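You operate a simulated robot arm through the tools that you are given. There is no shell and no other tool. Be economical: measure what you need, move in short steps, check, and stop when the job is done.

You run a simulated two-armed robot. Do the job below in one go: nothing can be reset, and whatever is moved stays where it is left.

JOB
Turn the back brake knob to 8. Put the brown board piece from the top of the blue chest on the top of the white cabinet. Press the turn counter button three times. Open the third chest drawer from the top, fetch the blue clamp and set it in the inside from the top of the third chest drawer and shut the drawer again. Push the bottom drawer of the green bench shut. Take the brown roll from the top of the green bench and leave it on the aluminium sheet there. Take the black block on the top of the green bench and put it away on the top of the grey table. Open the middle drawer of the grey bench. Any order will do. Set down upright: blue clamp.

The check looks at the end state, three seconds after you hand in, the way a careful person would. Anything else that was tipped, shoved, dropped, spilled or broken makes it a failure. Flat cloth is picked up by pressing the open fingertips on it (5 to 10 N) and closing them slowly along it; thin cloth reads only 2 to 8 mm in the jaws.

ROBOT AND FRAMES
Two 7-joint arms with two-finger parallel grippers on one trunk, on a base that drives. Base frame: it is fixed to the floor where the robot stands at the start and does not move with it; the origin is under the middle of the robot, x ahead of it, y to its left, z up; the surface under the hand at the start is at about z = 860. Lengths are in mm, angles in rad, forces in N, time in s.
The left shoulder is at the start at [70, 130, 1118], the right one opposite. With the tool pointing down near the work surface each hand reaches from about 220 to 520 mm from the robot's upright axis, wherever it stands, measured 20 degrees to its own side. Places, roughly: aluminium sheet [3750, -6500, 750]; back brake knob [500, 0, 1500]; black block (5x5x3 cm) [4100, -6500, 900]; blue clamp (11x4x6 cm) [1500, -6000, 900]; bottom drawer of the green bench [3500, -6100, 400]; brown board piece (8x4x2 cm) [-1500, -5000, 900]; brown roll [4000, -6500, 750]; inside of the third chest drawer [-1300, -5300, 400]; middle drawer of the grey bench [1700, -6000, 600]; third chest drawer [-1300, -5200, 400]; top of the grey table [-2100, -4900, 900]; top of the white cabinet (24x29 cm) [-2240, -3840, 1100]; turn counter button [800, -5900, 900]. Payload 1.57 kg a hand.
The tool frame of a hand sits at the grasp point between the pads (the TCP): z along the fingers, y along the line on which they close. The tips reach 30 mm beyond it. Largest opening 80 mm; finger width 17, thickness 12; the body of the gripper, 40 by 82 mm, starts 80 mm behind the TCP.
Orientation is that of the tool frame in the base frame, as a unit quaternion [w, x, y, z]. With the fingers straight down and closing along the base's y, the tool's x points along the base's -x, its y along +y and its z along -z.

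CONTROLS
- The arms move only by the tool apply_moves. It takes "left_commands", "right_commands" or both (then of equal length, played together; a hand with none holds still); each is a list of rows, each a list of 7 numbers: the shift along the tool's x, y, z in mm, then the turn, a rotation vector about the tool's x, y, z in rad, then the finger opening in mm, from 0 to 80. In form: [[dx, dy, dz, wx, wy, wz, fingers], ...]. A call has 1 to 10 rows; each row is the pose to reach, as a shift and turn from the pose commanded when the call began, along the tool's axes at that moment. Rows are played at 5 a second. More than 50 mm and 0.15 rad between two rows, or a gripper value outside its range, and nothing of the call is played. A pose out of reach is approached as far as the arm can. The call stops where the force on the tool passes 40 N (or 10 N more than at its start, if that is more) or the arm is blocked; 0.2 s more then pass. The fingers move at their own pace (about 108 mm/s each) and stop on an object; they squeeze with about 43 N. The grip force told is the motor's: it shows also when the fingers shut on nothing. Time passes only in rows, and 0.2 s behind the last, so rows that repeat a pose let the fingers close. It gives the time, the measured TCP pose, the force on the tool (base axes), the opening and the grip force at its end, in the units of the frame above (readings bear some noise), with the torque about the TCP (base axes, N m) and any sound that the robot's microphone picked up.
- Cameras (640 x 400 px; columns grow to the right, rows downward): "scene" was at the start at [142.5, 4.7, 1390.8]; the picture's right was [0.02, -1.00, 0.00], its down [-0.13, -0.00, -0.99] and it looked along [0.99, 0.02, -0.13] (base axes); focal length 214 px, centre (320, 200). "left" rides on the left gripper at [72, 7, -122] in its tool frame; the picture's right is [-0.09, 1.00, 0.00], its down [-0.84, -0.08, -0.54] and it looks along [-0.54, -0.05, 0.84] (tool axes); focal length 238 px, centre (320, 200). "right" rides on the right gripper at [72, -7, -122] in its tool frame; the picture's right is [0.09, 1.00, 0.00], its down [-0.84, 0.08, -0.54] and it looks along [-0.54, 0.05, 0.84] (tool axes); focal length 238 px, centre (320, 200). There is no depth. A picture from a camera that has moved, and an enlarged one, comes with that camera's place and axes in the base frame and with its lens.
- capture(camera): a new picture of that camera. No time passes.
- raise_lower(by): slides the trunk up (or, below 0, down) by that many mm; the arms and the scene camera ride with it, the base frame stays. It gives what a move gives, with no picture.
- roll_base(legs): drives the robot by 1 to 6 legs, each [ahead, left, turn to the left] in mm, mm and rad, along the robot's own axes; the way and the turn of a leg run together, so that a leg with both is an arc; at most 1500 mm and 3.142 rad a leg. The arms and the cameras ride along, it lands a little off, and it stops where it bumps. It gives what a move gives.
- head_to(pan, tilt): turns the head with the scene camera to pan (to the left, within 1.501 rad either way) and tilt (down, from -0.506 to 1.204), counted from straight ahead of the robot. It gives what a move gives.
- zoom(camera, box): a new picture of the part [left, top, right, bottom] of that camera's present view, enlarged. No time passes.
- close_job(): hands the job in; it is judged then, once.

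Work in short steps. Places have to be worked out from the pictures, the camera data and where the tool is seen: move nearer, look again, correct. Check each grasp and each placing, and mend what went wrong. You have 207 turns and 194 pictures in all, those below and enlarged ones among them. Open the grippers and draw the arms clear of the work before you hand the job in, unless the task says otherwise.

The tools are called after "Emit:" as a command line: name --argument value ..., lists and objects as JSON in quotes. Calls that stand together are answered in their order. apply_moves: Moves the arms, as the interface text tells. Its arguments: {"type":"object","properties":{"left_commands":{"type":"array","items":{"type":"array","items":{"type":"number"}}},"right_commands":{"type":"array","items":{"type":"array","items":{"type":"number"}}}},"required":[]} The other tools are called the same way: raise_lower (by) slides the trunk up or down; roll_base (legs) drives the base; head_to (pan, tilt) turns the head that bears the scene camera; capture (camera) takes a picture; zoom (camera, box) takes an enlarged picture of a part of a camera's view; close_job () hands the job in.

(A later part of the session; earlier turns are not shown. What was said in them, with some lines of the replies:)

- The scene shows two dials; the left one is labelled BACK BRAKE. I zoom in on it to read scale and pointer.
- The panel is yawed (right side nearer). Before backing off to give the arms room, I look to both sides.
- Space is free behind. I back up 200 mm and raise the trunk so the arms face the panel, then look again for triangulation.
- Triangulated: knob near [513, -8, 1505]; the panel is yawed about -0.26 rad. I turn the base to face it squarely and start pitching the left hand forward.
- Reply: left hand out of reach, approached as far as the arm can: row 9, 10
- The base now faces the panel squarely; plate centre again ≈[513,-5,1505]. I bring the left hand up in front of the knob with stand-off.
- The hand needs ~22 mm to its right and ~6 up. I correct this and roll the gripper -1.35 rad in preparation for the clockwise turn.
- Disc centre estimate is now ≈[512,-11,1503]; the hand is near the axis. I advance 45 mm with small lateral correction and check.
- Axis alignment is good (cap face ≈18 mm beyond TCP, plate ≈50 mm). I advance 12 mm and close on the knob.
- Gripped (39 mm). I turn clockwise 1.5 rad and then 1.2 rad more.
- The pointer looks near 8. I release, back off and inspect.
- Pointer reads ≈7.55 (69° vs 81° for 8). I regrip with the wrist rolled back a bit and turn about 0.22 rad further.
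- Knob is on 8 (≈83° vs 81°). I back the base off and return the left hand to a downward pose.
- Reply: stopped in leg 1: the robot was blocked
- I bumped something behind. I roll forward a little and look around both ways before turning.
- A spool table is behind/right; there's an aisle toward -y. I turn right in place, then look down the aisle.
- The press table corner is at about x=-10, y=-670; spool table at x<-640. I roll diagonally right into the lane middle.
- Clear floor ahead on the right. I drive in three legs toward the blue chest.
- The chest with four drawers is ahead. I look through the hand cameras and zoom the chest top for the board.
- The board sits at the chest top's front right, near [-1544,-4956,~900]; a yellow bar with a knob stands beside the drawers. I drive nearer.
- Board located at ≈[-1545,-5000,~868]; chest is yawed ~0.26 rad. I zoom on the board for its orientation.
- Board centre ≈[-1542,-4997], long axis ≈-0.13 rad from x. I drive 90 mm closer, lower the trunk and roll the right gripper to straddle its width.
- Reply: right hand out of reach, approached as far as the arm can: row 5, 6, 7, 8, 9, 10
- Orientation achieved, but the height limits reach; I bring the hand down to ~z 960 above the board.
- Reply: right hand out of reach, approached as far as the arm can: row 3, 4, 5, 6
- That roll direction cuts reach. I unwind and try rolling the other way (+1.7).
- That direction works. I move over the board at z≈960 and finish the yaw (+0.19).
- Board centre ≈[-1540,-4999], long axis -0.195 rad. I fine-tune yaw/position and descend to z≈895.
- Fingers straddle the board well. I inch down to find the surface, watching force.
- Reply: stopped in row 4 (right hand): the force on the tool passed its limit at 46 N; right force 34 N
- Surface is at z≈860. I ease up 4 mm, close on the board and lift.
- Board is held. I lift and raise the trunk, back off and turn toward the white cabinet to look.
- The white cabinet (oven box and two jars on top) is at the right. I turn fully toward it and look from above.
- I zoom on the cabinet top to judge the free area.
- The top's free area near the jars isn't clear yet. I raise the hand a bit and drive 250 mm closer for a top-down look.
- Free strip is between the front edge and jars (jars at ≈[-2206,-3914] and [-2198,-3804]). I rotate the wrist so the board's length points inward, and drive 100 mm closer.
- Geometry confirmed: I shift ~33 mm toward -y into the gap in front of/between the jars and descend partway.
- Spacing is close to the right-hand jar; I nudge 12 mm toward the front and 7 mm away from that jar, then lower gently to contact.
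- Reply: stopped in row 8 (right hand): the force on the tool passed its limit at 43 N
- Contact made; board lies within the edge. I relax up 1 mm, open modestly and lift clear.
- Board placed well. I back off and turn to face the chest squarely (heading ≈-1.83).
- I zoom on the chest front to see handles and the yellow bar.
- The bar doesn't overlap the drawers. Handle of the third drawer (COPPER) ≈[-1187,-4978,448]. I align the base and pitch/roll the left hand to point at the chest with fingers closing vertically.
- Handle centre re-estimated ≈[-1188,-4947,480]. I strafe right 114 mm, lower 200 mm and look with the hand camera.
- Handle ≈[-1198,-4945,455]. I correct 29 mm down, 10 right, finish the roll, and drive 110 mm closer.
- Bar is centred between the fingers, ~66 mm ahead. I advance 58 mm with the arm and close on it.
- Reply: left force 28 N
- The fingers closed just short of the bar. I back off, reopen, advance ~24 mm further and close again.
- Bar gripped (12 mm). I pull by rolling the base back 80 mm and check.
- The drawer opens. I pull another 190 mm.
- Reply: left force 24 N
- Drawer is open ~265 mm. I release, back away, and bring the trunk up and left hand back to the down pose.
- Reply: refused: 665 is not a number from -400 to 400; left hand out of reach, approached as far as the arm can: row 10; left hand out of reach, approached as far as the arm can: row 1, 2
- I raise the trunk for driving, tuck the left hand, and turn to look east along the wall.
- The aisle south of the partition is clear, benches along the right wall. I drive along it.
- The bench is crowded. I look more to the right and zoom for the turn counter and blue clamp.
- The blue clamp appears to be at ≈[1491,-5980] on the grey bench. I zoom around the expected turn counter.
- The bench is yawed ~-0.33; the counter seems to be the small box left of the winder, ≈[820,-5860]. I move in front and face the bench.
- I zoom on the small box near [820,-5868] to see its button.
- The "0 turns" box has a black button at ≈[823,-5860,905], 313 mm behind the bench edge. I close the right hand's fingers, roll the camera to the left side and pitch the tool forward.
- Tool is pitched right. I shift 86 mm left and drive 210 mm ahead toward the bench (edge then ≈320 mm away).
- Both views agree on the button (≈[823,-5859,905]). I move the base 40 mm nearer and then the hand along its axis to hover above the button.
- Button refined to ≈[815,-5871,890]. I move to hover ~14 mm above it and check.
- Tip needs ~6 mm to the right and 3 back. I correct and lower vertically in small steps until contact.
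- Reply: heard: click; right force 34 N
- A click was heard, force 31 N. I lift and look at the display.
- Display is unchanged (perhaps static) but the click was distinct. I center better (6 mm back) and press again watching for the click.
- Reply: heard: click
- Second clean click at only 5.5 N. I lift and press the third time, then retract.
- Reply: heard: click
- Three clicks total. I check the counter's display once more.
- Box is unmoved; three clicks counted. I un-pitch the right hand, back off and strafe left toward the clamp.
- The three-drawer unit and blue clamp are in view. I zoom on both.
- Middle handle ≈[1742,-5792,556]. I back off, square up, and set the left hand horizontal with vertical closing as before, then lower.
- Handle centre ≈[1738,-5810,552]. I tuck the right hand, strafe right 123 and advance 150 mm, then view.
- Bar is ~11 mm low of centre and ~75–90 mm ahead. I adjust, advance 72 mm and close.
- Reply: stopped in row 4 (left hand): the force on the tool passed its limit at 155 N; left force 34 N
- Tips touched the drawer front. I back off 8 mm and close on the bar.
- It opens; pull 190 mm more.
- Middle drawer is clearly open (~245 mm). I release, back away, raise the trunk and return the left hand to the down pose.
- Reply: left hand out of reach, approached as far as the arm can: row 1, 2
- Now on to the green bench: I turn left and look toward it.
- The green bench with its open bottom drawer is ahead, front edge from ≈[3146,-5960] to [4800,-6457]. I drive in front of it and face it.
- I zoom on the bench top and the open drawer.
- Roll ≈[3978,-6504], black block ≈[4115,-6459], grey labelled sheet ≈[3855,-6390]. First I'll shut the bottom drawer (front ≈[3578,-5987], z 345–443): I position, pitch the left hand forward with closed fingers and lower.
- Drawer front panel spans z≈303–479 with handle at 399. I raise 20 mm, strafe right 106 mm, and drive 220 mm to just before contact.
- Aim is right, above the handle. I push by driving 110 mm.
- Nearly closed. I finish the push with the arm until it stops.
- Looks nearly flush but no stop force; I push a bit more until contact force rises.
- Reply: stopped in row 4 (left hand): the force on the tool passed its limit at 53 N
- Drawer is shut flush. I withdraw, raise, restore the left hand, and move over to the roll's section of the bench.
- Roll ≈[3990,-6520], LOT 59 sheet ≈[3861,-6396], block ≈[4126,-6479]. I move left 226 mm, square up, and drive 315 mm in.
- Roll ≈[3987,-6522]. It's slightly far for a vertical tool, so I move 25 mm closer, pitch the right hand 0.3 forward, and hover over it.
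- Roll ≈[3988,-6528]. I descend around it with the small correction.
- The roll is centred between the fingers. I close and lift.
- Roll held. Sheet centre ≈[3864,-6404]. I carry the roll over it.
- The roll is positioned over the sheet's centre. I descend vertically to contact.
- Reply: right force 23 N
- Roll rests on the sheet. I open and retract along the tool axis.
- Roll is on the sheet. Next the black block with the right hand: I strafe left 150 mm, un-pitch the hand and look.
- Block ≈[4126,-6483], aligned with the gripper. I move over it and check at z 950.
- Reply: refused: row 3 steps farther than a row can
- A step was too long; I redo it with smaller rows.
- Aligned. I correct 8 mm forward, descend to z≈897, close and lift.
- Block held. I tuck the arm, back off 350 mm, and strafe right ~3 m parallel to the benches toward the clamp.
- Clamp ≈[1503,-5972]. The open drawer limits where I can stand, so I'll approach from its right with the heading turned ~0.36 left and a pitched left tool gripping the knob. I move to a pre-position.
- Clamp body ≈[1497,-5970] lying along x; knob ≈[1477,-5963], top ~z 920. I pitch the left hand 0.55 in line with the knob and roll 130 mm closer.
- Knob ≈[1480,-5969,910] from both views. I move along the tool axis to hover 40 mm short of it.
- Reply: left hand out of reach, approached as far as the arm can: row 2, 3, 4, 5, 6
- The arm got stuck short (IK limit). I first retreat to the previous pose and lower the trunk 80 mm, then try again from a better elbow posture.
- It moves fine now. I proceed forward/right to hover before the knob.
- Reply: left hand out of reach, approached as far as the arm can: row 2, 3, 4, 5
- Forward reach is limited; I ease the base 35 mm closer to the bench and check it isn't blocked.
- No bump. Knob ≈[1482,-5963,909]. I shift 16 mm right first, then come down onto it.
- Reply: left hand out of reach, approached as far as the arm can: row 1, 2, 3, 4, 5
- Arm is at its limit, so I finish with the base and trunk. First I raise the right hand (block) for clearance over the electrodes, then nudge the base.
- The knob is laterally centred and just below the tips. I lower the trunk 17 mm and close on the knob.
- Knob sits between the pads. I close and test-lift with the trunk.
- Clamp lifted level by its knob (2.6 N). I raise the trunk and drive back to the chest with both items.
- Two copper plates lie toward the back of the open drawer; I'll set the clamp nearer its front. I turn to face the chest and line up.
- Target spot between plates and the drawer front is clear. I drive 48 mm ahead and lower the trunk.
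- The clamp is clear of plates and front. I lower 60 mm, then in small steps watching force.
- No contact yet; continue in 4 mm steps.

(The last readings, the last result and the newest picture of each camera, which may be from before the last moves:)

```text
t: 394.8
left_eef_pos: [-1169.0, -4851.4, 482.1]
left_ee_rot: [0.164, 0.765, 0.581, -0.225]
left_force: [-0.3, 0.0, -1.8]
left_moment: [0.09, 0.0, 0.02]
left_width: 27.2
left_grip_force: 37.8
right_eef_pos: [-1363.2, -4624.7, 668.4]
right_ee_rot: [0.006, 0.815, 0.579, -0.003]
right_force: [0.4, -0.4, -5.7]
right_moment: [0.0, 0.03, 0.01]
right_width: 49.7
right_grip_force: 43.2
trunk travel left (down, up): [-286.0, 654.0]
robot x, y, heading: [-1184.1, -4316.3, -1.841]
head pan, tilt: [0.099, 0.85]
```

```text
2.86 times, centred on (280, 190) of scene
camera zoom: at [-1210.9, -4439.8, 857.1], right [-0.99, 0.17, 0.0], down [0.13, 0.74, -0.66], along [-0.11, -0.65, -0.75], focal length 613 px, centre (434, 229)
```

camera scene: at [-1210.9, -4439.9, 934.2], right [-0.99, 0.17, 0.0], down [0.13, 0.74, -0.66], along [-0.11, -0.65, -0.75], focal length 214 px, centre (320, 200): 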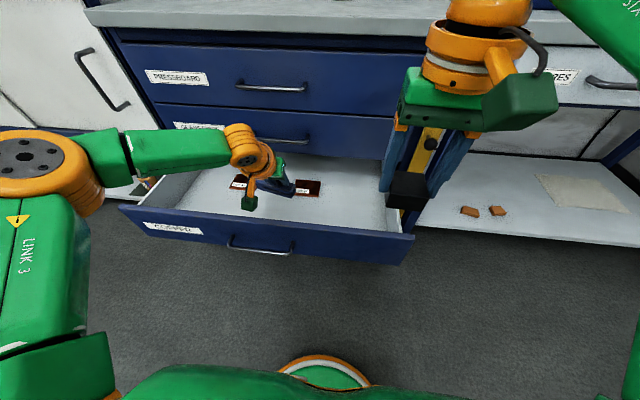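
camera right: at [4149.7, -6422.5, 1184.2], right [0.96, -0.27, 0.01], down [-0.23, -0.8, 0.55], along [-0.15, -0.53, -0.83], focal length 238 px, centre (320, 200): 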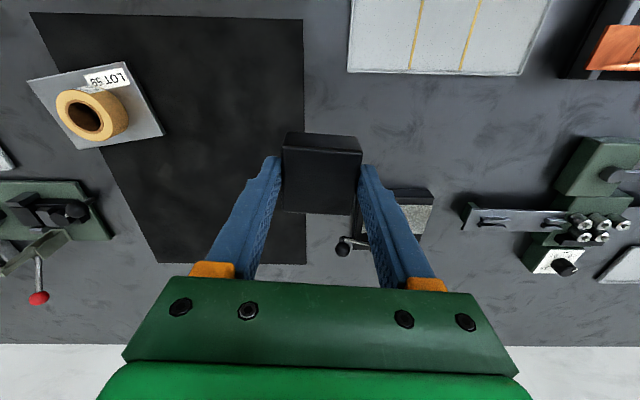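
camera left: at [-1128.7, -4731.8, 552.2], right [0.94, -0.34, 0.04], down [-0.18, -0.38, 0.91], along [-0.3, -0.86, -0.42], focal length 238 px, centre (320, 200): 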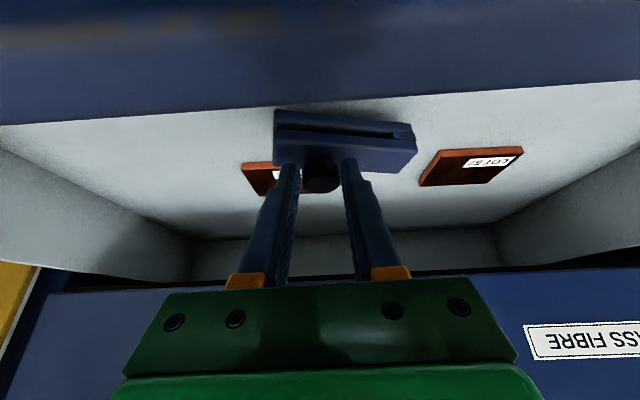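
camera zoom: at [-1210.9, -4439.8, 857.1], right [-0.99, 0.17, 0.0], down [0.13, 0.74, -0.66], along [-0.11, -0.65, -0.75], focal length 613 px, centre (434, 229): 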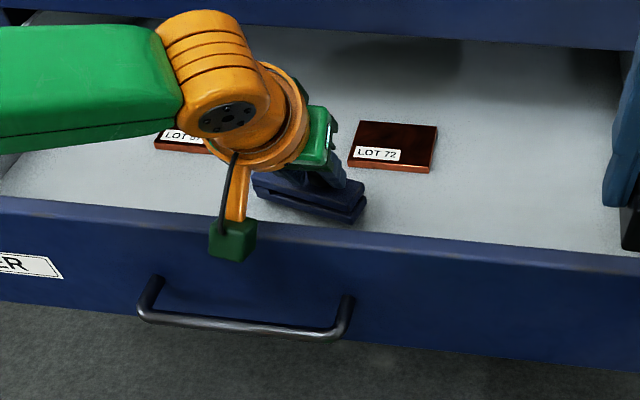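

The hand camera is about to touch the drawer's front panel (top ≈z 521). I raise 12 mm, back the base 45 mm so the camera hangs outside the drawer, and view again.

Emit:
raise_lower --by 12

Emit:
roll_base --legs '[[-45, 0, 0]]'

Emit:
zoom --camera "scene" --box '[190, 120, 370, 260]'

```text
t: 395.4
left_eef_pos: [-1169.1, -4851.8, 494.1]
left_ee_rot: [0.164, 0.764, 0.582, -0.225]
left_force: [0.2, 0.1, -2.5]
left_moment: [0.07, 0.01, -0.01]
left_width: 27.2
left_grip_force: 37.8
right_eef_pos: [-1362.2, -4624.6, 681.6]
right_ee_rot: [0.007, 0.816, 0.579, -0.003]
right_force: [-0.5, -0.7, -5.1]
right_moment: [0.03, -0.01, 0.02]
right_width: 49.6
right_grip_force: 42.8
trunk travel left (down, up): [-298.0, 642.0]
robot x, y, heading: [-1184.0, -4315.3, -1.841]
head pan, tilt: [0.099, 0.85]
```

```text
t: 396.3
left_eef_pos: [-1158.1, -4807.0, 494.1]
left_ee_rot: [0.164, 0.764, 0.581, -0.226]
left_force: [0.2, 0.1, -2.2]
left_moment: [0.05, -0.01, 0.03]
left_width: 26.9
left_grip_force: 37.8
right_eef_pos: [-1349.5, -4579.1, 681.2]
right_ee_rot: [0.006, 0.816, 0.579, -0.002]
right_force: [-0.5, -0.2, -5.6]
right_moment: [0.04, -0.04, 0.01]
right_width: 49.4
right_grip_force: 43.3
trunk travel left (down, up): [-298.0, 642.0]
robot x, y, heading: [-1175.3, -4271.4, -1.84]
head pan, tilt: [0.099, 0.85]
```

```text
2.86 times, centred on (280, 190) of scene
camera zoom: at [-1198.6, -4395.1, 869.2], right [-0.99, 0.17, 0.0], down [0.13, 0.74, -0.66], along [-0.11, -0.65, -0.75], focal length 613 px, centre (434, 229)
```

zoom: 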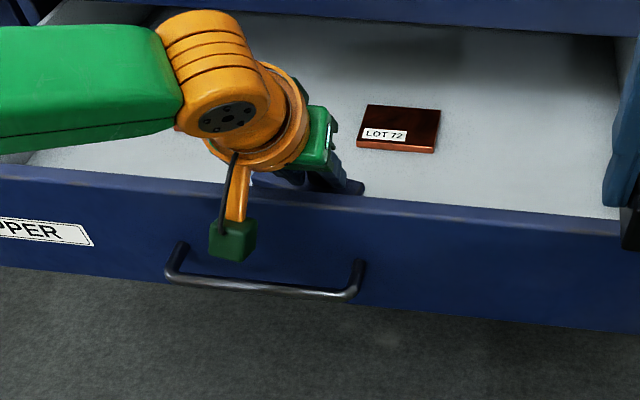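

Camera now hangs outside the panel, clamp is inside. I lower again in steps until contact.

Emit:
raise_lower --by -14

Emit:
raise_lower --by -5

Emit:
raise_lower --by -3

```text
t: 396.9
left_eef_pos: [-1157.5, -4807.2, 480.3]
left_ee_rot: [0.164, 0.765, 0.581, -0.226]
left_force: [-0.6, 0.3, -2.9]
left_moment: [0.05, 0.01, -0.01]
left_width: 27.2
left_grip_force: 37.9
right_eef_pos: [-1349.8, -4580.3, 667.7]
right_ee_rot: [0.006, 0.816, 0.579, -0.003]
right_force: [0.2, -0.4, -5.9]
right_moment: [0.0, 0.01, 0.0]
right_width: 49.4
right_grip_force: 43.1
trunk travel left (down, up): [-284.0, 656.0]
robot x, y, heading: [-1170.5, -4273.6, -1.836]
head pan, tilt: [0.099, 0.85]
```

```text
t: 397.4
left_eef_pos: [-1158.7, -4806.9, 475.1]
left_ee_rot: [0.164, 0.765, 0.58, -0.227]
left_force: [-0.1, 0.2, -2.5]
left_moment: [0.08, 0.02, -0.02]
left_width: 27.1
left_grip_force: 37.5
right_eef_pos: [-1348.5, -4578.6, 661.4]
right_ee_rot: [0.006, 0.815, 0.579, -0.003]
right_force: [-0.5, 0.0, -4.8]
right_moment: [0.04, 0.0, -0.02]
right_width: 49.7
right_grip_force: 42.5
trunk travel left (down, up): [-279.0, 661.0]
robot x, y, heading: [-1169.8, -4272.0, -1.838]
head pan, tilt: [0.099, 0.85]
```

```text
t: 398.0
left_eef_pos: [-1156.9, -4807.7, 471.5]
left_ee_rot: [0.164, 0.764, 0.581, -0.226]
left_force: [0.3, -0.4, -2.2]
left_moment: [0.05, 0.0, -0.01]
left_width: 26.8
left_grip_force: 36.6
right_eef_pos: [-1349.8, -4580.0, 658.1]
right_ee_rot: [0.007, 0.815, 0.579, -0.004]
right_force: [-0.2, 0.4, -5.4]
right_moment: [0.02, 0.01, -0.01]
right_width: 49.6
right_grip_force: 43.8
trunk travel left (down, up): [-276.0, 664.0]
robot x, y, heading: [-1175.6, -4271.0, -1.837]
head pan, tilt: [0.099, 0.85]
```

No contact yet (z 471.5). Continue a few small steps.

Emit:
raise_lower --by -4

Emit:
raise_lower --by -3

Emit:
raise_lower --by -3

Emit:
capture --camera "left"

```text
t: 398.5
left_eef_pos: [-1156.7, -4807.0, 468.8]
left_ee_rot: [0.164, 0.765, 0.581, -0.227]
left_force: [0.1, -0.6, 2.4]
left_moment: [-0.21, -0.29, -0.08]
left_width: 26.9
left_grip_force: 38.4
right_eef_pos: [-1349.4, -4579.3, 654.0]
right_ee_rot: [0.006, 0.816, 0.579, -0.003]
right_force: [-1.1, -0.1, -5.7]
right_moment: [0.04, -0.01, 0.0]
right_width: 49.8
right_grip_force: 43.1
trunk travel left (down, up): [-272.0, 668.0]
robot x, y, heading: [-1172.2, -4273.8, -1.835]
head pan, tilt: [0.099, 0.85]
```

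```text
t: 399.0
left_eef_pos: [-1158.1, -4806.2, 466.9]
left_ee_rot: [0.164, 0.765, 0.58, -0.228]
left_force: [-1.5, -1.0, 10.0]
left_moment: [0.29, -0.14, -0.11]
left_width: 26.8
left_grip_force: 37.8
right_eef_pos: [-1350.4, -4577.3, 653.0]
right_ee_rot: [0.008, 0.815, 0.579, -0.003]
right_force: [0.7, -0.5, -5.3]
right_moment: [-0.02, -0.02, 0.0]
right_width: 49.9
right_grip_force: 43.2
trunk travel left (down, up): [-269.0, 671.0]
robot x, y, heading: [-1174.6, -4272.4, -1.833]
head pan, tilt: [0.099, 0.85]
```

```text
t: 399.5
left_eef_pos: [-1157.5, -4805.3, 467.3]
left_ee_rot: [0.167, 0.764, 0.581, -0.228]
left_force: [0.9, -1.7, 27.8]
left_moment: [0.79, -0.4, -0.21]
left_width: 26.9
left_grip_force: 37.5
right_eef_pos: [-1349.5, -4575.9, 652.0]
right_ee_rot: [0.009, 0.815, 0.579, -0.004]
right_force: [0.2, 0.1, -5.5]
right_moment: [0.05, 0.0, 0.0]
right_width: 49.2
right_grip_force: 42.4
trunk travel left (down, up): [-266.0, 674.0]
robot x, y, heading: [-1170.0, -4276.9, -1.834]
head pan, tilt: [0.099, 0.85]
```

```text
41 pictures are left
camera left: at [-1116.7, -4685.0, 529.0], right [0.94, -0.34, 0.04], down [-0.18, -0.37, 0.91], along [-0.3, -0.86, -0.41], focal length 238 px, centre (320, 200)
```

left: 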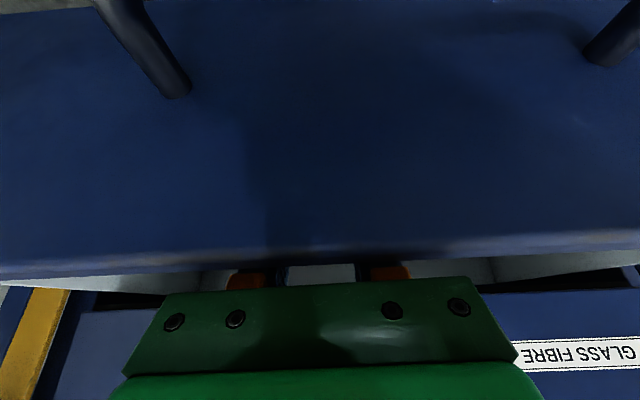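

Contact at the expected floor height. I relieve 3 mm, open and lift straight up.

Emit:
raise_lower --by 4

Emit:
apply_moves --left_commands '[[0, 0, 0, 0, 0, 0, 35], [0, 0, 0, 0, 0, 0, 60], [0, 0, 0, 0, 0, 0, 60]]'

Emit:
raise_lower --by 160

Emit:
capture --camera "left"

Emit:
capture --camera "scene"

```text
t: 400.1
left_eef_pos: [-1159.2, -4805.1, 468.2]
left_ee_rot: [0.165, 0.765, 0.581, -0.226]
left_force: [-1.9, 1.5, 10.0]
left_moment: [-0.3, 0.17, -0.02]
left_width: 26.7
left_grip_force: 37.5
right_eef_pos: [-1350.0, -4577.1, 654.5]
right_ee_rot: [0.008, 0.815, 0.579, -0.003]
right_force: [-0.6, 0.2, -5.4]
right_moment: [0.02, -0.04, 0.01]
right_width: 49.6
right_grip_force: 43.3
trunk travel left (down, up): [-270.0, 670.0]
robot x, y, heading: [-1171.9, -4273.1, -1.839]
head pan, tilt: [0.099, 0.85]
```

```text
t: 400.9
left_eef_pos: [-1157.4, -4806.0, 466.1]
left_ee_rot: [0.164, 0.764, 0.582, -0.226]
left_force: [1.0, 0.3, -0.2]
left_moment: [0.01, -0.01, -0.02]
left_width: 60.4
left_grip_force: 0.0
right_eef_pos: [-1349.2, -4579.2, 653.6]
right_ee_rot: [0.007, 0.815, 0.579, -0.003]
right_force: [1.6, -0.4, -5.4]
right_moment: [0.03, -0.02, -0.01]
right_width: 49.6
right_grip_force: 43.2
trunk travel left (down, up): [-270.0, 670.0]
robot x, y, heading: [-1171.3, -4268.6, -1.835]
head pan, tilt: [0.099, 0.85]
```

```text
t: 402.7
left_eef_pos: [-1158.6, -4807.4, 626.8]
left_ee_rot: [0.164, 0.764, 0.581, -0.227]
left_force: [0.2, 1.0, 0.2]
left_moment: [0.01, 0.02, -0.02]
left_width: 60.0
left_grip_force: 0.0
right_eef_pos: [-1349.7, -4579.1, 812.7]
right_ee_rot: [0.006, 0.816, 0.578, -0.004]
right_force: [0.4, 0.1, -7.0]
right_moment: [0.01, -0.01, -0.01]
right_width: 49.5
right_grip_force: 42.6
trunk travel left (down, up): [-430.0, 510.0]
robot x, y, heading: [-1170.9, -4272.3, -1.838]
head pan, tilt: [0.099, 0.85]
```

```text
40 pictures are left
camera left: at [-1116.6, -4687.4, 689.3], right [0.94, -0.34, 0.04], down [-0.18, -0.38, 0.91], along [-0.3, -0.86, -0.42], focal length 238 px, centre (320, 200)
```

left: 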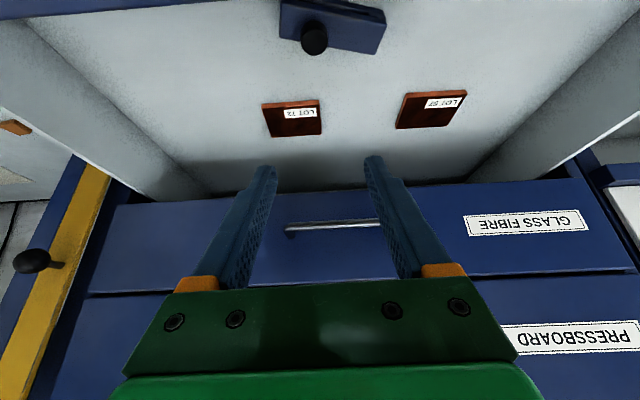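

```text
39 pictures are left
camera scene: at [-1198.9, -4395.3, 1001.1], right [-0.99, 0.17, 0.0], down [0.13, 0.74, -0.66], along [-0.11, -0.65, -0.75], focal length 214 px, centre (320, 200)
```

scene: 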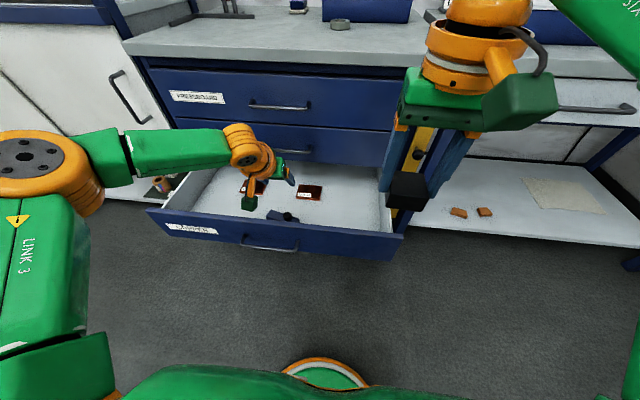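

Clamp stands upright in the drawer. I back off, pitch the left hand horizontal with closed fingers, and lower it to z≈492 to push the front panel.

Emit:
roll_base --legs '[[-250, 0, 0]]'

Emit:
apply_moves --left_commands '[[0, 0, 0, 0, -0.14, 0, 0], [0, 0, 0, 0, -0.28, 0, 0], [0, 0, 0, 0, -0.42, 0, 0], [0, 0, 0, 0, -0.56, 0, 0], [0, 0, 0, 0, -0.7, 0, 0], [0, 0, 0, 0, -0.84, 0, 0], [0, 0, 0, 0, -1.0, 0, 0], [0, 0, 0, 0, -1.0, 0, 0]]'

Emit:
raise_lower --by -135

Emit:
capture --camera "scene"

```text
t: 404.5
left_eef_pos: [-1089.6, -4563.9, 626.6]
left_ee_rot: [0.164, 0.765, 0.581, -0.226]
left_force: [-0.3, 0.2, -0.2]
left_moment: [0.0, -0.01, 0.01]
left_width: 60.2
left_grip_force: 0.0
right_eef_pos: [-1282.7, -4336.6, 813.2]
right_ee_rot: [0.006, 0.815, 0.579, -0.002]
right_force: [-0.6, 0.6, -4.8]
right_moment: [-0.01, 0.04, -0.01]
right_width: 49.7
right_grip_force: 43.8
trunk travel left (down, up): [-430.0, 510.0]
robot x, y, heading: [-1105.5, -4030.8, -1.836]
head pan, tilt: [0.099, 0.85]
```

```text
refused: row 7 steps farther than a row can; nothing moved
```

```text
t: 406.1
left_eef_pos: [-1090.7, -4563.5, 491.7]
left_ee_rot: [0.163, 0.765, 0.581, -0.225]
left_force: [-0.3, 0.0, 0.0]
left_moment: [0.01, -0.01, -0.03]
left_width: 59.9
left_grip_force: 0.0
right_eef_pos: [-1284.1, -4336.7, 676.9]
right_ee_rot: [0.006, 0.815, 0.579, -0.002]
right_force: [0.0, -0.3, -6.3]
right_moment: [0.01, 0.01, -0.02]
right_width: 49.5
right_grip_force: 42.9
trunk travel left (down, up): [-295.0, 645.0]
robot x, y, heading: [-1107.2, -4031.0, -1.838]
head pan, tilt: [0.099, 0.85]
```

```text
38 pictures are left
camera scene: at [-1132.2, -4152.3, 866.2], right [-0.99, 0.17, 0.0], down [0.13, 0.74, -0.66], along [-0.11, -0.65, -0.75], focal length 214 px, centre (320, 200)
```

scene: 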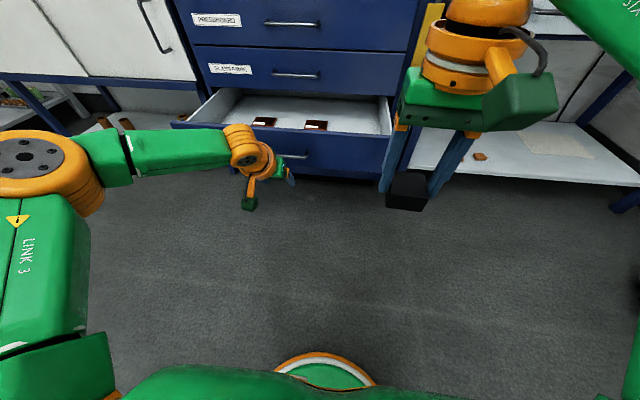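

I redo the pitch with smaller steps.

Emit:
apply_moves --left_commands '[[0, 0, 0, 0, -0.14, 0, 0], [0, 0, 0, 0, -0.28, 0, 0], [0, 0, 0, 0, -0.42, 0, 0], [0, 0, 0, 0, -0.56, 0, 0], [0, 0, 0, 0, -0.7, 0, 0], [0, 0, 0, 0, -0.84, 0, 0], [0, 0, 0, 0, -0.94, 0, 0], [0, 0, 0, 0, -1.0, 0, 0], [0, 0, 0, 0, -1.0, 0, 0]]'

Emit:
roll_base --legs '[[130, 0, 0]]'

Emit:
head_to --pan 0.1 --tilt 0.6

Emit:
capture --camera "scene"

```text
t: 408.1
left_eef_pos: [-1055.3, -4560.8, 543.9]
left_ee_rot: [-0.422, -0.563, -0.431, 0.565]
left_force: [-0.4, -1.2, 0.1]
left_moment: [0.01, 0.01, 0.03]
left_width: 0.0
left_grip_force: 21.0
left hand out of reach, approached as far as the arm can: row 5, 6, 7, 8, 9
right_eef_pos: [-1283.4, -4336.8, 678.5]
right_ee_rot: [0.007, 0.816, 0.578, -0.003]
right_force: [-0.3, -0.1, -6.2]
right_moment: [0.01, -0.01, 0.01]
right_width: 49.7
right_grip_force: 43.7
trunk travel left (down, up): [-295.0, 645.0]
robot x, y, heading: [-1104.3, -4031.2, -1.837]
head pan, tilt: [0.099, 0.85]
```

```text
t: 409.4
left_eef_pos: [-1090.3, -4683.4, 542.3]
left_ee_rot: [-0.422, -0.563, -0.432, 0.564]
left_force: [-0.9, 0.0, 0.3]
left_moment: [0.02, 0.0, 0.0]
left_width: 0.0
left_grip_force: 21.2
right_eef_pos: [-1316.7, -4460.2, 677.6]
right_ee_rot: [0.006, 0.816, 0.579, -0.003]
right_force: [-0.4, -0.6, -4.8]
right_moment: [0.01, -0.02, -0.03]
right_width: 49.8
right_grip_force: 43.1
trunk travel left (down, up): [-295.0, 645.0]
robot x, y, heading: [-1139.1, -4151.1, -1.84]
head pan, tilt: [0.099, 0.85]
```

```text
t: 410.2
left_eef_pos: [-1088.4, -4682.9, 542.5]
left_ee_rot: [-0.423, -0.563, -0.432, 0.564]
left_force: [0.4, 0.7, 0.5]
left_moment: [0.0, 0.0, 0.06]
left_width: 0.0
left_grip_force: 21.3
right_eef_pos: [-1316.7, -4460.4, 678.7]
right_ee_rot: [0.007, 0.816, 0.579, -0.004]
right_force: [0.0, 0.1, -6.2]
right_moment: [0.02, 0.0, -0.01]
right_width: 49.6
right_grip_force: 43.0
trunk travel left (down, up): [-295.0, 645.0]
robot x, y, heading: [-1140.1, -4150.6, -1.838]
head pan, tilt: [0.099, 0.6]
```

```text
37 pictures are left
camera scene: at [-1167.5, -4285.0, 887.0], right [-0.99, 0.17, 0.0], down [0.09, 0.56, -0.82], along [-0.14, -0.81, -0.57], focal length 214 px, centre (320, 200)
```

scene: 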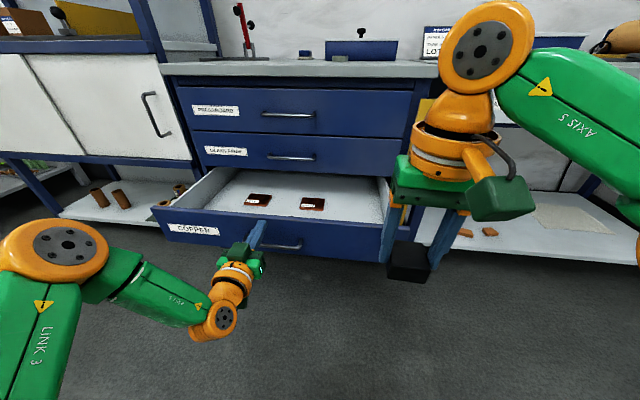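

Hand is at z 542 and 36 mm left of the drawer's centre. I lower 52 mm, strafe right 36, then push by driving.

Emit:
raise_lower --by -52

Emit:
roll_base --legs '[[0, -36, 0], [150, 0, 0]]'

Emit:
capture --camera "scene"

```text
t: 411.1
left_eef_pos: [-1089.0, -4683.3, 491.5]
left_ee_rot: [-0.421, -0.563, -0.431, 0.565]
left_force: [-0.1, -0.1, 0.4]
left_moment: [-0.03, 0.02, -0.01]
left_width: 0.4
left_grip_force: 21.6
right_eef_pos: [-1317.5, -4459.4, 626.0]
right_ee_rot: [0.006, 0.816, 0.578, -0.003]
right_force: [0.0, -0.3, -5.8]
right_moment: [0.01, -0.01, -0.01]
right_width: 49.6
right_grip_force: 42.8
trunk travel left (down, up): [-243.0, 697.0]
robot x, y, heading: [-1139.3, -4153.0, -1.839]
head pan, tilt: [0.099, 0.6]
```

```text
t: 413.0
left_eef_pos: [-1166.0, -4822.7, 490.3]
left_ee_rot: [-0.421, -0.563, -0.432, 0.564]
left_force: [1.0, 0.7, 0.5]
left_moment: [-0.03, 0.01, 0.02]
left_width: 0.0
left_grip_force: 21.6
right_eef_pos: [-1395.4, -4598.9, 625.9]
right_ee_rot: [0.006, 0.815, 0.579, -0.003]
right_force: [-0.3, -0.5, -5.4]
right_moment: [0.01, -0.01, -0.03]
right_width: 49.7
right_grip_force: 43.2
trunk travel left (down, up): [-243.0, 697.0]
robot x, y, heading: [-1213.7, -4290.8, -1.84]
head pan, tilt: [0.099, 0.6]
```

```text
36 pictures are left
camera scene: at [-1244.2, -4423.8, 835.0], right [-0.99, 0.17, 0.0], down [0.1, 0.56, -0.82], along [-0.14, -0.81, -0.57], focal length 214 px, centre (320, 200)
```

scene: 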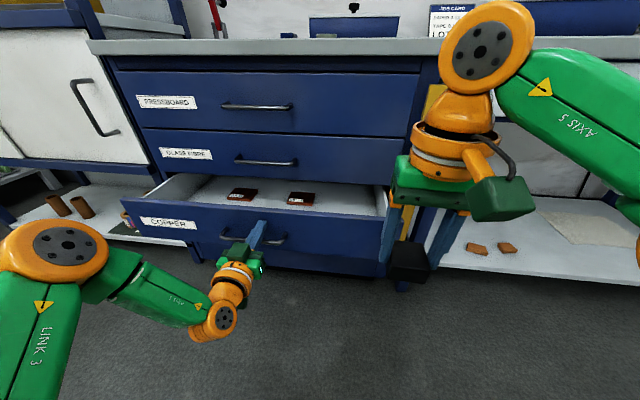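

The drawer moves in with the push. I drive 120 mm more.

Emit:
roll_base --legs '[[120, 0, 0]]'

Emit:
capture --camera "scene"

```text
t: 414.2
left_eef_pos: [-1195.1, -4934.7, 491.2]
left_ee_rot: [-0.423, -0.562, -0.433, 0.563]
left_force: [0.2, 0.4, -0.1]
left_moment: [0.0, 0.0, -0.03]
left_width: 0.0
left_grip_force: 22.0
right_eef_pos: [-1423.8, -4712.6, 626.0]
right_ee_rot: [0.006, 0.814, 0.58, -0.003]
right_force: [0.3, 0.0, -5.9]
right_moment: [0.01, -0.03, -0.02]
right_width: 49.6
right_grip_force: 42.5
trunk travel left (down, up): [-243.0, 697.0]
robot x, y, heading: [-1247.8, -4403.0, -1.836]
head pan, tilt: [0.099, 0.6]
```

```text
35 pictures are left
camera scene: at [-1274.6, -4537.7, 835.0], right [-0.99, 0.16, 0.0], down [0.09, 0.56, -0.82], along [-0.13, -0.81, -0.57], focal length 214 px, centre (320, 200)
```

scene: 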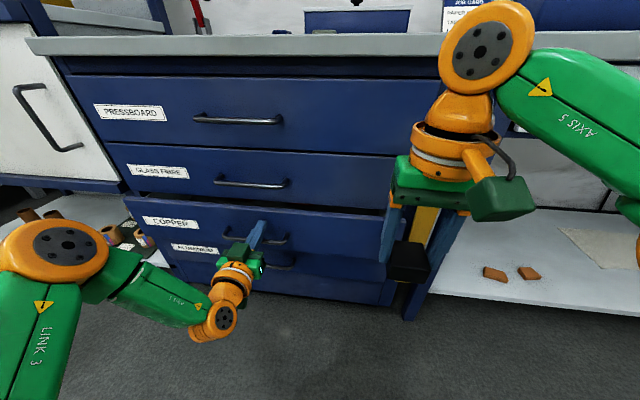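

Nearly shut. I finish with the arm until it stops.

Emit:
apply_moves --left_commands '[[0, 0, 10, 0, 0, 0, 0], [0, 0, 20, 0, 0, 0, 0], [0, 0, 30, 0, 0, 0, 0], [0, 0, 38, 0, 0, 0, 0], [0, 0, 46, 0, 0, 0, 0], [0, 0, 54, 0, 0, 0, 0], [0, 0, 62, 0, 0, 0, 0]]'

Emit:
zoom --camera "scene" --box '[60, 130, 420, 310]'

```text
t: 415.8
left_eef_pos: [-1198.4, -4979.8, 503.0]
left_ee_rot: [0.42, 0.567, 0.433, -0.562]
left_force: [3.5, 16.9, 6.1]
left_moment: [-0.26, 0.14, -0.13]
left_width: 0.2
left_grip_force: 21.6
left hand out of reach, approached as far as the arm can: row 2, 3, 4, 5, 6, 7
right_eef_pos: [-1421.0, -4711.1, 628.1]
right_ee_rot: [0.008, 0.814, 0.581, -0.005]
right_force: [-1.1, 0.2, -5.6]
right_moment: [0.07, 0.01, 0.01]
right_width: 49.8
right_grip_force: 42.8
trunk travel left (down, up): [-243.0, 697.0]
robot x, y, heading: [-1246.1, -4403.1, -1.834]
head pan, tilt: [0.099, 0.6]
stopped in row 7 (left hand): the force on the tool passed its limit at 59 N (the readings are from after the stop); the commanded pose is now the measured one
```

```text
1.78 times, centred on (240, 220) of scene
camera zoom: at [-1273.4, -4532.9, 836.0], right [-0.99, 0.16, 0.0], down [0.09, 0.55, -0.83], along [-0.13, -0.82, -0.56], focal length 381 px, centre (462, 164)
```

zoom: 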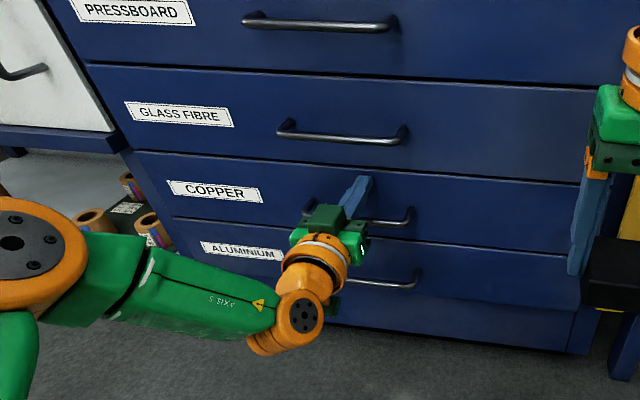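

Drawer is shut flush. Now the block: I back off, raise the trunk, and move over to the grey table to look.

Emit:
apply_moves --left_commands '[[0, 0, -40, 0, 0, 0, 0], [0, 0, -80, 0, 0, 0, 0]]'

Emit:
roll_base --legs '[[-180, 0, 0]]'

Emit:
raise_lower --by 400

Emit:
raise_lower --by 190

Emit:
roll_base --legs '[[0, 0, -0.12], [150, -438, 0]]'

Emit:
head_to --pan -0.2 --tilt 0.7

Emit:
capture --camera "scene"

Emit:
capture --camera "right"

```text
t: 416.4
left_eef_pos: [-1173.0, -4905.6, 499.8]
left_ee_rot: [0.418, 0.568, 0.435, -0.56]
left_force: [0.0, -0.1, -0.7]
left_moment: [0.03, 0.04, 0.02]
left_width: 0.0
left_grip_force: 21.4
right_eef_pos: [-1422.0, -4713.1, 625.4]
right_ee_rot: [0.006, 0.814, 0.581, -0.003]
right_force: [0.7, 0.4, -5.7]
right_moment: [0.02, -0.03, -0.03]
right_width: 49.6
right_grip_force: 42.5
trunk travel left (down, up): [-243.0, 697.0]
robot x, y, heading: [-1247.1, -4399.8, -1.831]
head pan, tilt: [0.099, 0.6]
```

```text
t: 417.9
left_eef_pos: [-1130.7, -4731.3, 499.4]
left_ee_rot: [0.417, 0.569, 0.433, -0.561]
left_force: [0.3, 1.1, 0.1]
left_moment: [-0.01, 0.0, 0.03]
left_width: 0.2
left_grip_force: 21.0
right_eef_pos: [-1377.8, -4536.3, 625.9]
right_ee_rot: [0.006, 0.816, 0.578, -0.004]
right_force: [0.1, 0.3, -5.7]
right_moment: [0.01, 0.01, 0.01]
right_width: 49.4
right_grip_force: 43.0
trunk travel left (down, up): [-243.0, 697.0]
robot x, y, heading: [-1200.6, -4230.3, -1.84]
head pan, tilt: [0.099, 0.6]
```

```text
t: 421.7
left_eef_pos: [-1130.1, -4731.5, 900.1]
left_ee_rot: [0.415, 0.57, 0.432, -0.561]
left_force: [0.0, -0.2, 0.2]
left_moment: [0.0, 0.02, 0.02]
left_width: 0.0
left_grip_force: 22.0
right_eef_pos: [-1377.8, -4536.8, 1025.8]
right_ee_rot: [0.006, 0.816, 0.578, -0.003]
right_force: [0.0, 0.6, -5.9]
right_moment: [0.04, 0.01, -0.02]
right_width: 50.0
right_grip_force: 42.8
trunk travel left (down, up): [-643.0, 297.0]
robot x, y, heading: [-1198.1, -4230.8, -1.839]
head pan, tilt: [0.099, 0.6]
```

```text
t: 423.8
left_eef_pos: [-1130.8, -4730.2, 1087.6]
left_ee_rot: [0.415, 0.57, 0.433, -0.561]
left_force: [-0.2, -0.4, 0.4]
left_moment: [-0.02, -0.02, 0.01]
left_width: 0.0
left_grip_force: 21.1
right_eef_pos: [-1377.4, -4538.0, 1216.5]
right_ee_rot: [0.007, 0.816, 0.578, -0.003]
right_force: [0.8, -1.2, -6.0]
right_moment: [0.01, -0.07, -0.01]
right_width: 49.7
right_grip_force: 42.8
trunk travel left (down, up): [-833.0, 107.0]
robot x, y, heading: [-1200.3, -4230.6, -1.839]
head pan, tilt: [0.099, 0.6]
```

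```text
t: 427.1
left_eef_pos: [-1648.4, -4707.3, 1088.2]
left_ee_rot: [0.381, 0.595, 0.397, -0.586]
left_force: [-0.2, 0.3, -0.7]
left_moment: [0.02, -0.02, -0.01]
left_width: 0.0
left_grip_force: 21.8
right_eef_pos: [-1870.7, -4483.6, 1217.5]
right_ee_rot: [0.005, 0.85, 0.527, -0.004]
right_force: [1.1, -0.7, -4.8]
right_moment: [0.01, -0.01, -0.01]
right_width: 49.9
right_grip_force: 42.2
trunk travel left (down, up): [-833.0, 107.0]
robot x, y, heading: [-1655.6, -4199.6, -1.961]
head pan, tilt: [0.099, 0.6]
```

```text
t: 427.9
left_eef_pos: [-1652.0, -4707.1, 1087.8]
left_ee_rot: [0.379, 0.597, 0.395, -0.587]
left_force: [-0.4, -0.9, -0.2]
left_moment: [-0.02, -0.02, -0.01]
left_width: 0.0
left_grip_force: 21.2
right_eef_pos: [-1871.8, -4484.1, 1215.8]
right_ee_rot: [0.007, 0.85, 0.526, -0.003]
right_force: [0.5, -0.3, -5.2]
right_moment: [0.02, -0.02, 0.0]
right_width: 49.5
right_grip_force: 43.0
trunk travel left (down, up): [-833.0, 107.0]
robot x, y, heading: [-1651.9, -4196.5, -1.968]
head pan, tilt: [-0.201, 0.7]
```

```text
33 pictures are left
camera scene: at [-1724.5, -4314.6, 1416.5], right [-0.83, 0.56, 0.0], down [0.36, 0.53, -0.76], along [-0.43, -0.63, -0.64], focal length 214 px, centre (320, 200)
```

scene: 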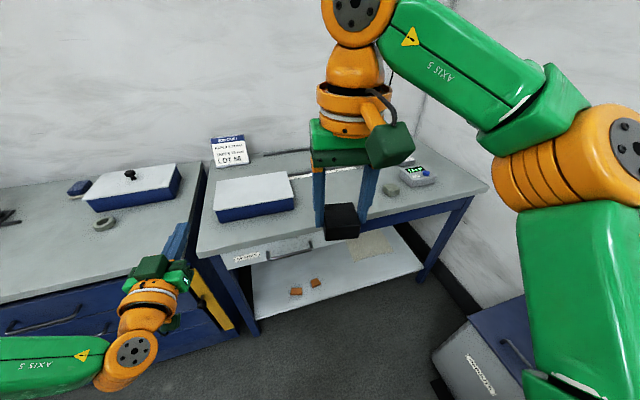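

```text
32 pictures are left
camera right: at [-1845.8, -4414.2, 1336.1], right [0.93, -0.36, 0.01], down [-0.3, -0.78, 0.55], along [-0.2, -0.52, -0.83], focal length 238 px, centre (320, 200)
```

right: 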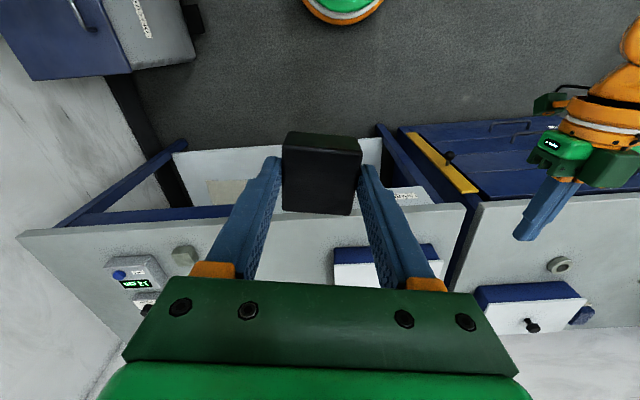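

Free spot at ≈[-2125,-4824] on the grey table, between the box and the meters. I drive 330 ahead and 100 right.

Emit:
roll_base --legs '[[0, -100, 0], [330, 0, 0]]'

Emit:
capture --camera "right"

```text
t: 430.9
left_eef_pos: [-1874.9, -4978.8, 1090.6]
left_ee_rot: [0.38, 0.595, 0.396, -0.587]
left_force: [-0.2, 0.1, 0.4]
left_moment: [0.01, 0.01, 0.01]
left_width: 0.0
left_grip_force: 20.9
right_eef_pos: [-2095.5, -4753.5, 1217.6]
right_ee_rot: [0.008, 0.851, 0.525, -0.005]
right_force: [-0.8, 0.4, -5.2]
right_moment: [-0.02, 0.01, 0.0]
right_width: 49.6
right_grip_force: 42.6
trunk travel left (down, up): [-833.0, 107.0]
robot x, y, heading: [-1882.0, -4474.6, -1.966]
head pan, tilt: [-0.201, 0.7]
```

```text
31 pictures are left
camera right: at [-2069.1, -4685.1, 1336.8], right [0.93, -0.36, 0.01], down [-0.31, -0.77, 0.55], along [-0.2, -0.52, -0.83], focal length 238 px, centre (320, 200)
```

right: 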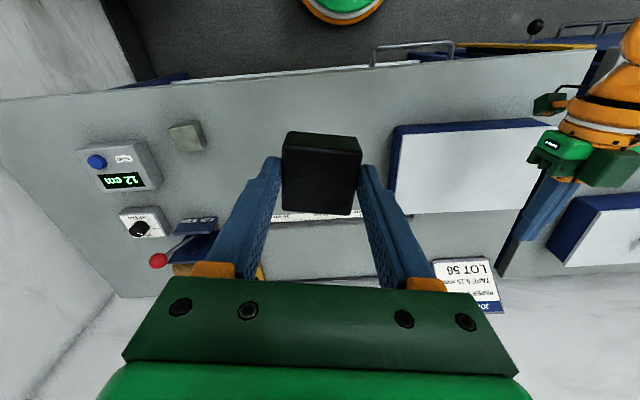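

I extend ~64 mm over the free spot and descend toward the tabletop.

Emit:
apply_moves --right_commands '[[-32, -3, 15, 0, 0, 0, 40], [-64, -6, 45, 0, 0, 0, 40], [-64, -6, 90, 0, 0, 0, 40], [-64, -6, 135, 0, 0, 0, 40], [-64, -6, 180, 0, 0, 0, 40], [-64, -6, 225, 0, 0, 0, 40], [-64, -6, 265, 0, 0, 0, 40], [-64, -6, 295, 0, 0, 0, 40], [-64, -6, 295, 0, 0, 0, 40]]'

Emit:
capture --camera "right"

```text
t: 432.9
left_eef_pos: [-1875.5, -4980.3, 1088.7]
left_ee_rot: [0.38, 0.596, 0.396, -0.586]
left_force: [-0.2, -0.2, 1.0]
left_moment: [0.0, 0.0, 0.0]
left_width: 0.0
left_grip_force: 20.8
right_eef_pos: [-2129.3, -4815.5, 920.0]
right_ee_rot: [0.006, 0.851, 0.525, -0.002]
right_force: [-0.1, -0.3, -6.0]
right_moment: [0.01, 0.02, 0.02]
right_width: 49.7
right_grip_force: 43.3
trunk travel left (down, up): [-833.0, 107.0]
robot x, y, heading: [-1879.8, -4475.0, -1.966]
head pan, tilt: [-0.201, 0.7]
```

```text
30 pictures are left
camera right: at [-2103.5, -4746.4, 1041.2], right [0.93, -0.36, 0.01], down [-0.31, -0.78, 0.55], along [-0.2, -0.52, -0.83], focal length 238 px, centre (320, 200)
```

right: 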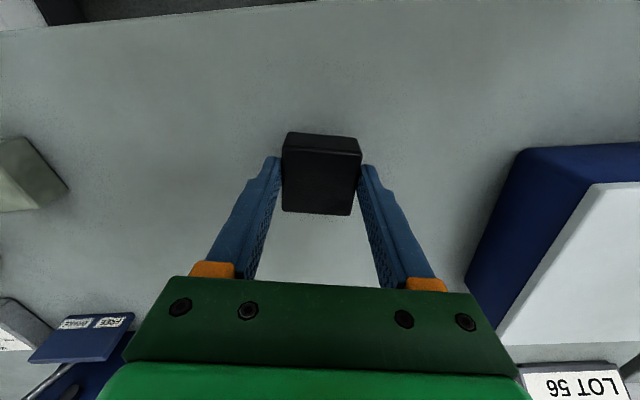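

Clear around the block. I lower in small steps to contact, release and lift.

Emit:
apply_moves --right_commands '[[0, 0, 12, 0, 0, 0, 40], [0, 0, 18, 0, 0, 0, 40], [0, 0, 21, 0, 0, 0, 40], [0, 0, 24, 0, 0, 0, 40], [0, 0, 27, 0, 0, 0, 40], [0, 0, 30, 0, 0, 0, 40]]'

```text
t: 434.3
left_eef_pos: [-1873.1, -4976.7, 1089.7]
left_ee_rot: [0.381, 0.594, 0.396, -0.588]
left_force: [-0.1, 0.4, -0.7]
left_moment: [0.0, 0.02, 0.0]
left_width: 0.0
left_grip_force: 21.8
right_eef_pos: [-2128.5, -4812.8, 893.6]
right_ee_rot: [0.007, 0.851, 0.525, -0.006]
right_force: [-2.9, -3.0, 28.5]
right_moment: [0.28, 0.49, 0.0]
right_width: 49.4
right_grip_force: 43.2
trunk travel left (down, up): [-833.0, 107.0]
robot x, y, heading: [-1880.7, -4475.0, -1.967]
head pan, tilt: [-0.201, 0.7]
```

Emit:
apply_moves --right_commands '[[0, 0, -3, 0, 0, 0, 40], [0, 0, -3, 0, 0, 0, 70], [0, 0, -3, 0, 0, 0, 75], [0, 0, -30, 0, 0, 0, 75], [0, 0, -75, 0, 0, 0, 75], [0, 0, -120, 0, 0, 0, 75], [0, 0, -165, 0, 0, 0, 75]]'

Emit:
capture --camera "right"

```text
t: 435.9
left_eef_pos: [-1875.5, -4980.4, 1089.0]
left_ee_rot: [0.38, 0.596, 0.396, -0.587]
left_force: [0.1, 0.0, 0.5]
left_moment: [0.02, 0.01, 0.03]
left_width: 0.0
left_grip_force: 20.8
right_eef_pos: [-2129.1, -4812.6, 1059.1]
right_ee_rot: [0.006, 0.851, 0.525, -0.004]
right_force: [0.4, -0.8, 0.0]
right_moment: [-0.02, -0.04, -0.02]
right_width: 74.9
right_grip_force: 0.0
trunk travel left (down, up): [-833.0, 107.0]
robot x, y, heading: [-1879.6, -4471.6, -1.969]
head pan, tilt: [-0.201, 0.7]
```

```text
29 pictures are left
camera right: at [-2102.5, -4743.2, 1179.1], right [0.93, -0.36, 0.0], down [-0.31, -0.77, 0.55], along [-0.2, -0.52, -0.83], focal length 238 px, centre (320, 200)
```

right: 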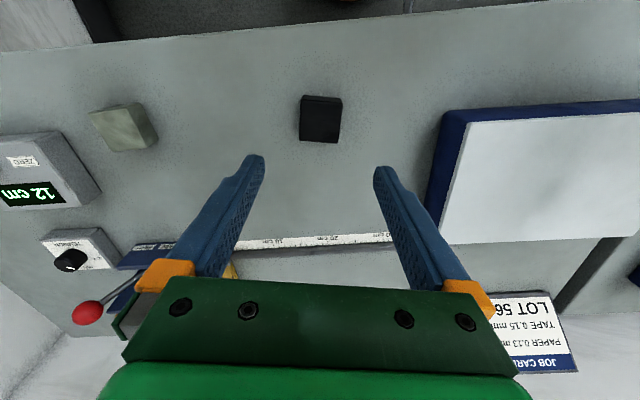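

Block is placed. I open both grippers, back away, and take a final look at the cabinet and table.

Emit:
roll_base --legs '[[-350, 100, 0]]'

Emit:
apply_moves --left_commands '[[0, 0, -20, 0, 0, 0, 60], [0, 0, -40, 0, 0, 0, 60]]'

Emit:
head_to --pan -0.9 --tilt 0.5

Emit:
capture --camera "scene"

```text
t: 438.2
left_eef_pos: [-1650.0, -4704.1, 1088.8]
left_ee_rot: [0.379, 0.597, 0.394, -0.587]
left_force: [0.1, 0.9, 0.3]
left_moment: [0.05, 0.01, -0.02]
left_width: 0.1
left_grip_force: 21.4
right_eef_pos: [-1902.3, -4535.9, 1058.3]
right_ee_rot: [0.006, 0.852, 0.523, -0.003]
right_force: [-0.9, -0.4, 0.3]
right_moment: [0.02, 0.0, 0.01]
right_width: 75.1
right_grip_force: 0.1
trunk travel left (down, up): [-833.0, 107.0]
robot x, y, heading: [-1650.3, -4196.4, -1.972]
head pan, tilt: [-0.201, 0.7]
```

```text
t: 438.8
left_eef_pos: [-1633.5, -4666.2, 1090.7]
left_ee_rot: [0.379, 0.597, 0.393, -0.588]
left_force: [0.0, -0.6, -0.2]
left_moment: [-0.01, -0.02, -0.01]
left_width: 59.8
left_grip_force: 0.1
right_eef_pos: [-1902.8, -4533.3, 1059.1]
right_ee_rot: [0.006, 0.853, 0.523, -0.004]
right_force: [0.5, -0.2, 0.5]
right_moment: [-0.01, 0.0, 0.0]
right_width: 75.0
right_grip_force: 0.0
trunk travel left (down, up): [-833.0, 107.0]
robot x, y, heading: [-1650.2, -4195.5, -1.975]
head pan, tilt: [-0.201, 0.7]
```

```text
t: 439.9
left_eef_pos: [-1633.2, -4666.2, 1090.6]
left_ee_rot: [0.378, 0.597, 0.393, -0.588]
left_force: [-0.3, 0.2, 0.0]
left_moment: [-0.02, 0.02, 0.01]
left_width: 60.0
left_grip_force: 0.0
right_eef_pos: [-1902.8, -4533.7, 1058.4]
right_ee_rot: [0.007, 0.852, 0.524, -0.004]
right_force: [0.5, -0.6, -0.4]
right_moment: [0.01, -0.03, -0.01]
right_width: 75.4
right_grip_force: 0.1
trunk travel left (down, up): [-833.0, 107.0]
robot x, y, heading: [-1654.1, -4198.8, -1.974]
head pan, tilt: [-0.901, 0.499]
```

```text
28 pictures are left
camera scene: at [-1759.4, -4264.5, 1434.3], right [-0.27, 0.96, 0.0], down [0.46, 0.13, -0.88], along [-0.85, -0.23, -0.48], focal length 214 px, centre (320, 200)
```

scene: 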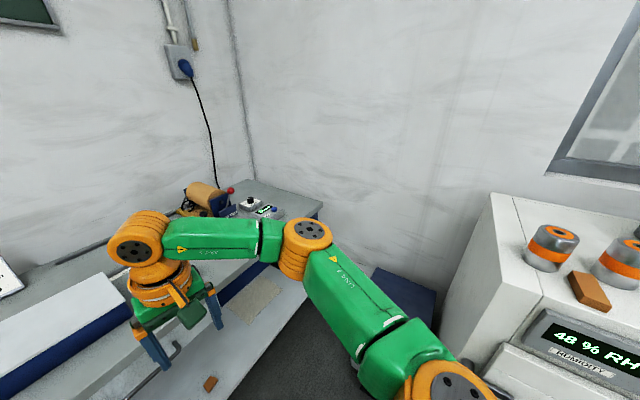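

Board is still in place on the cabinet; everything is done and arms are clear. I hand in.

Emit:
close_job

```text
The job is handed in.
```

I finished every step and handed the job in, but the turn counter's display never moved off "0 turns". I heard one click for each of the three presses.

- **Back brake knob:** it reads 8, within about 0.1 on the scale.
- **Brown board:** it lies on the white cabinet top, just in front of the two jars.
- **Blue clamp:** it stands upright in the third chest drawer, and the drawer is shut flush.
- **Green bench drawer:** the bottom drawer is pushed shut.
- **Brown roll:** it sits on the aluminium sheet marked LOT 59.
- **Black block:** it is on the grey table, clear of the other items.
- **Grey bench drawer:** the middle drawer is open about 245 mm.

Early on, while backing away from the knob panel, the robot bumped something behind it, most likely the spool table. The base stopped by itself, and the spools were upright when I looked. Both grippers are open and the arms are clear of the work.
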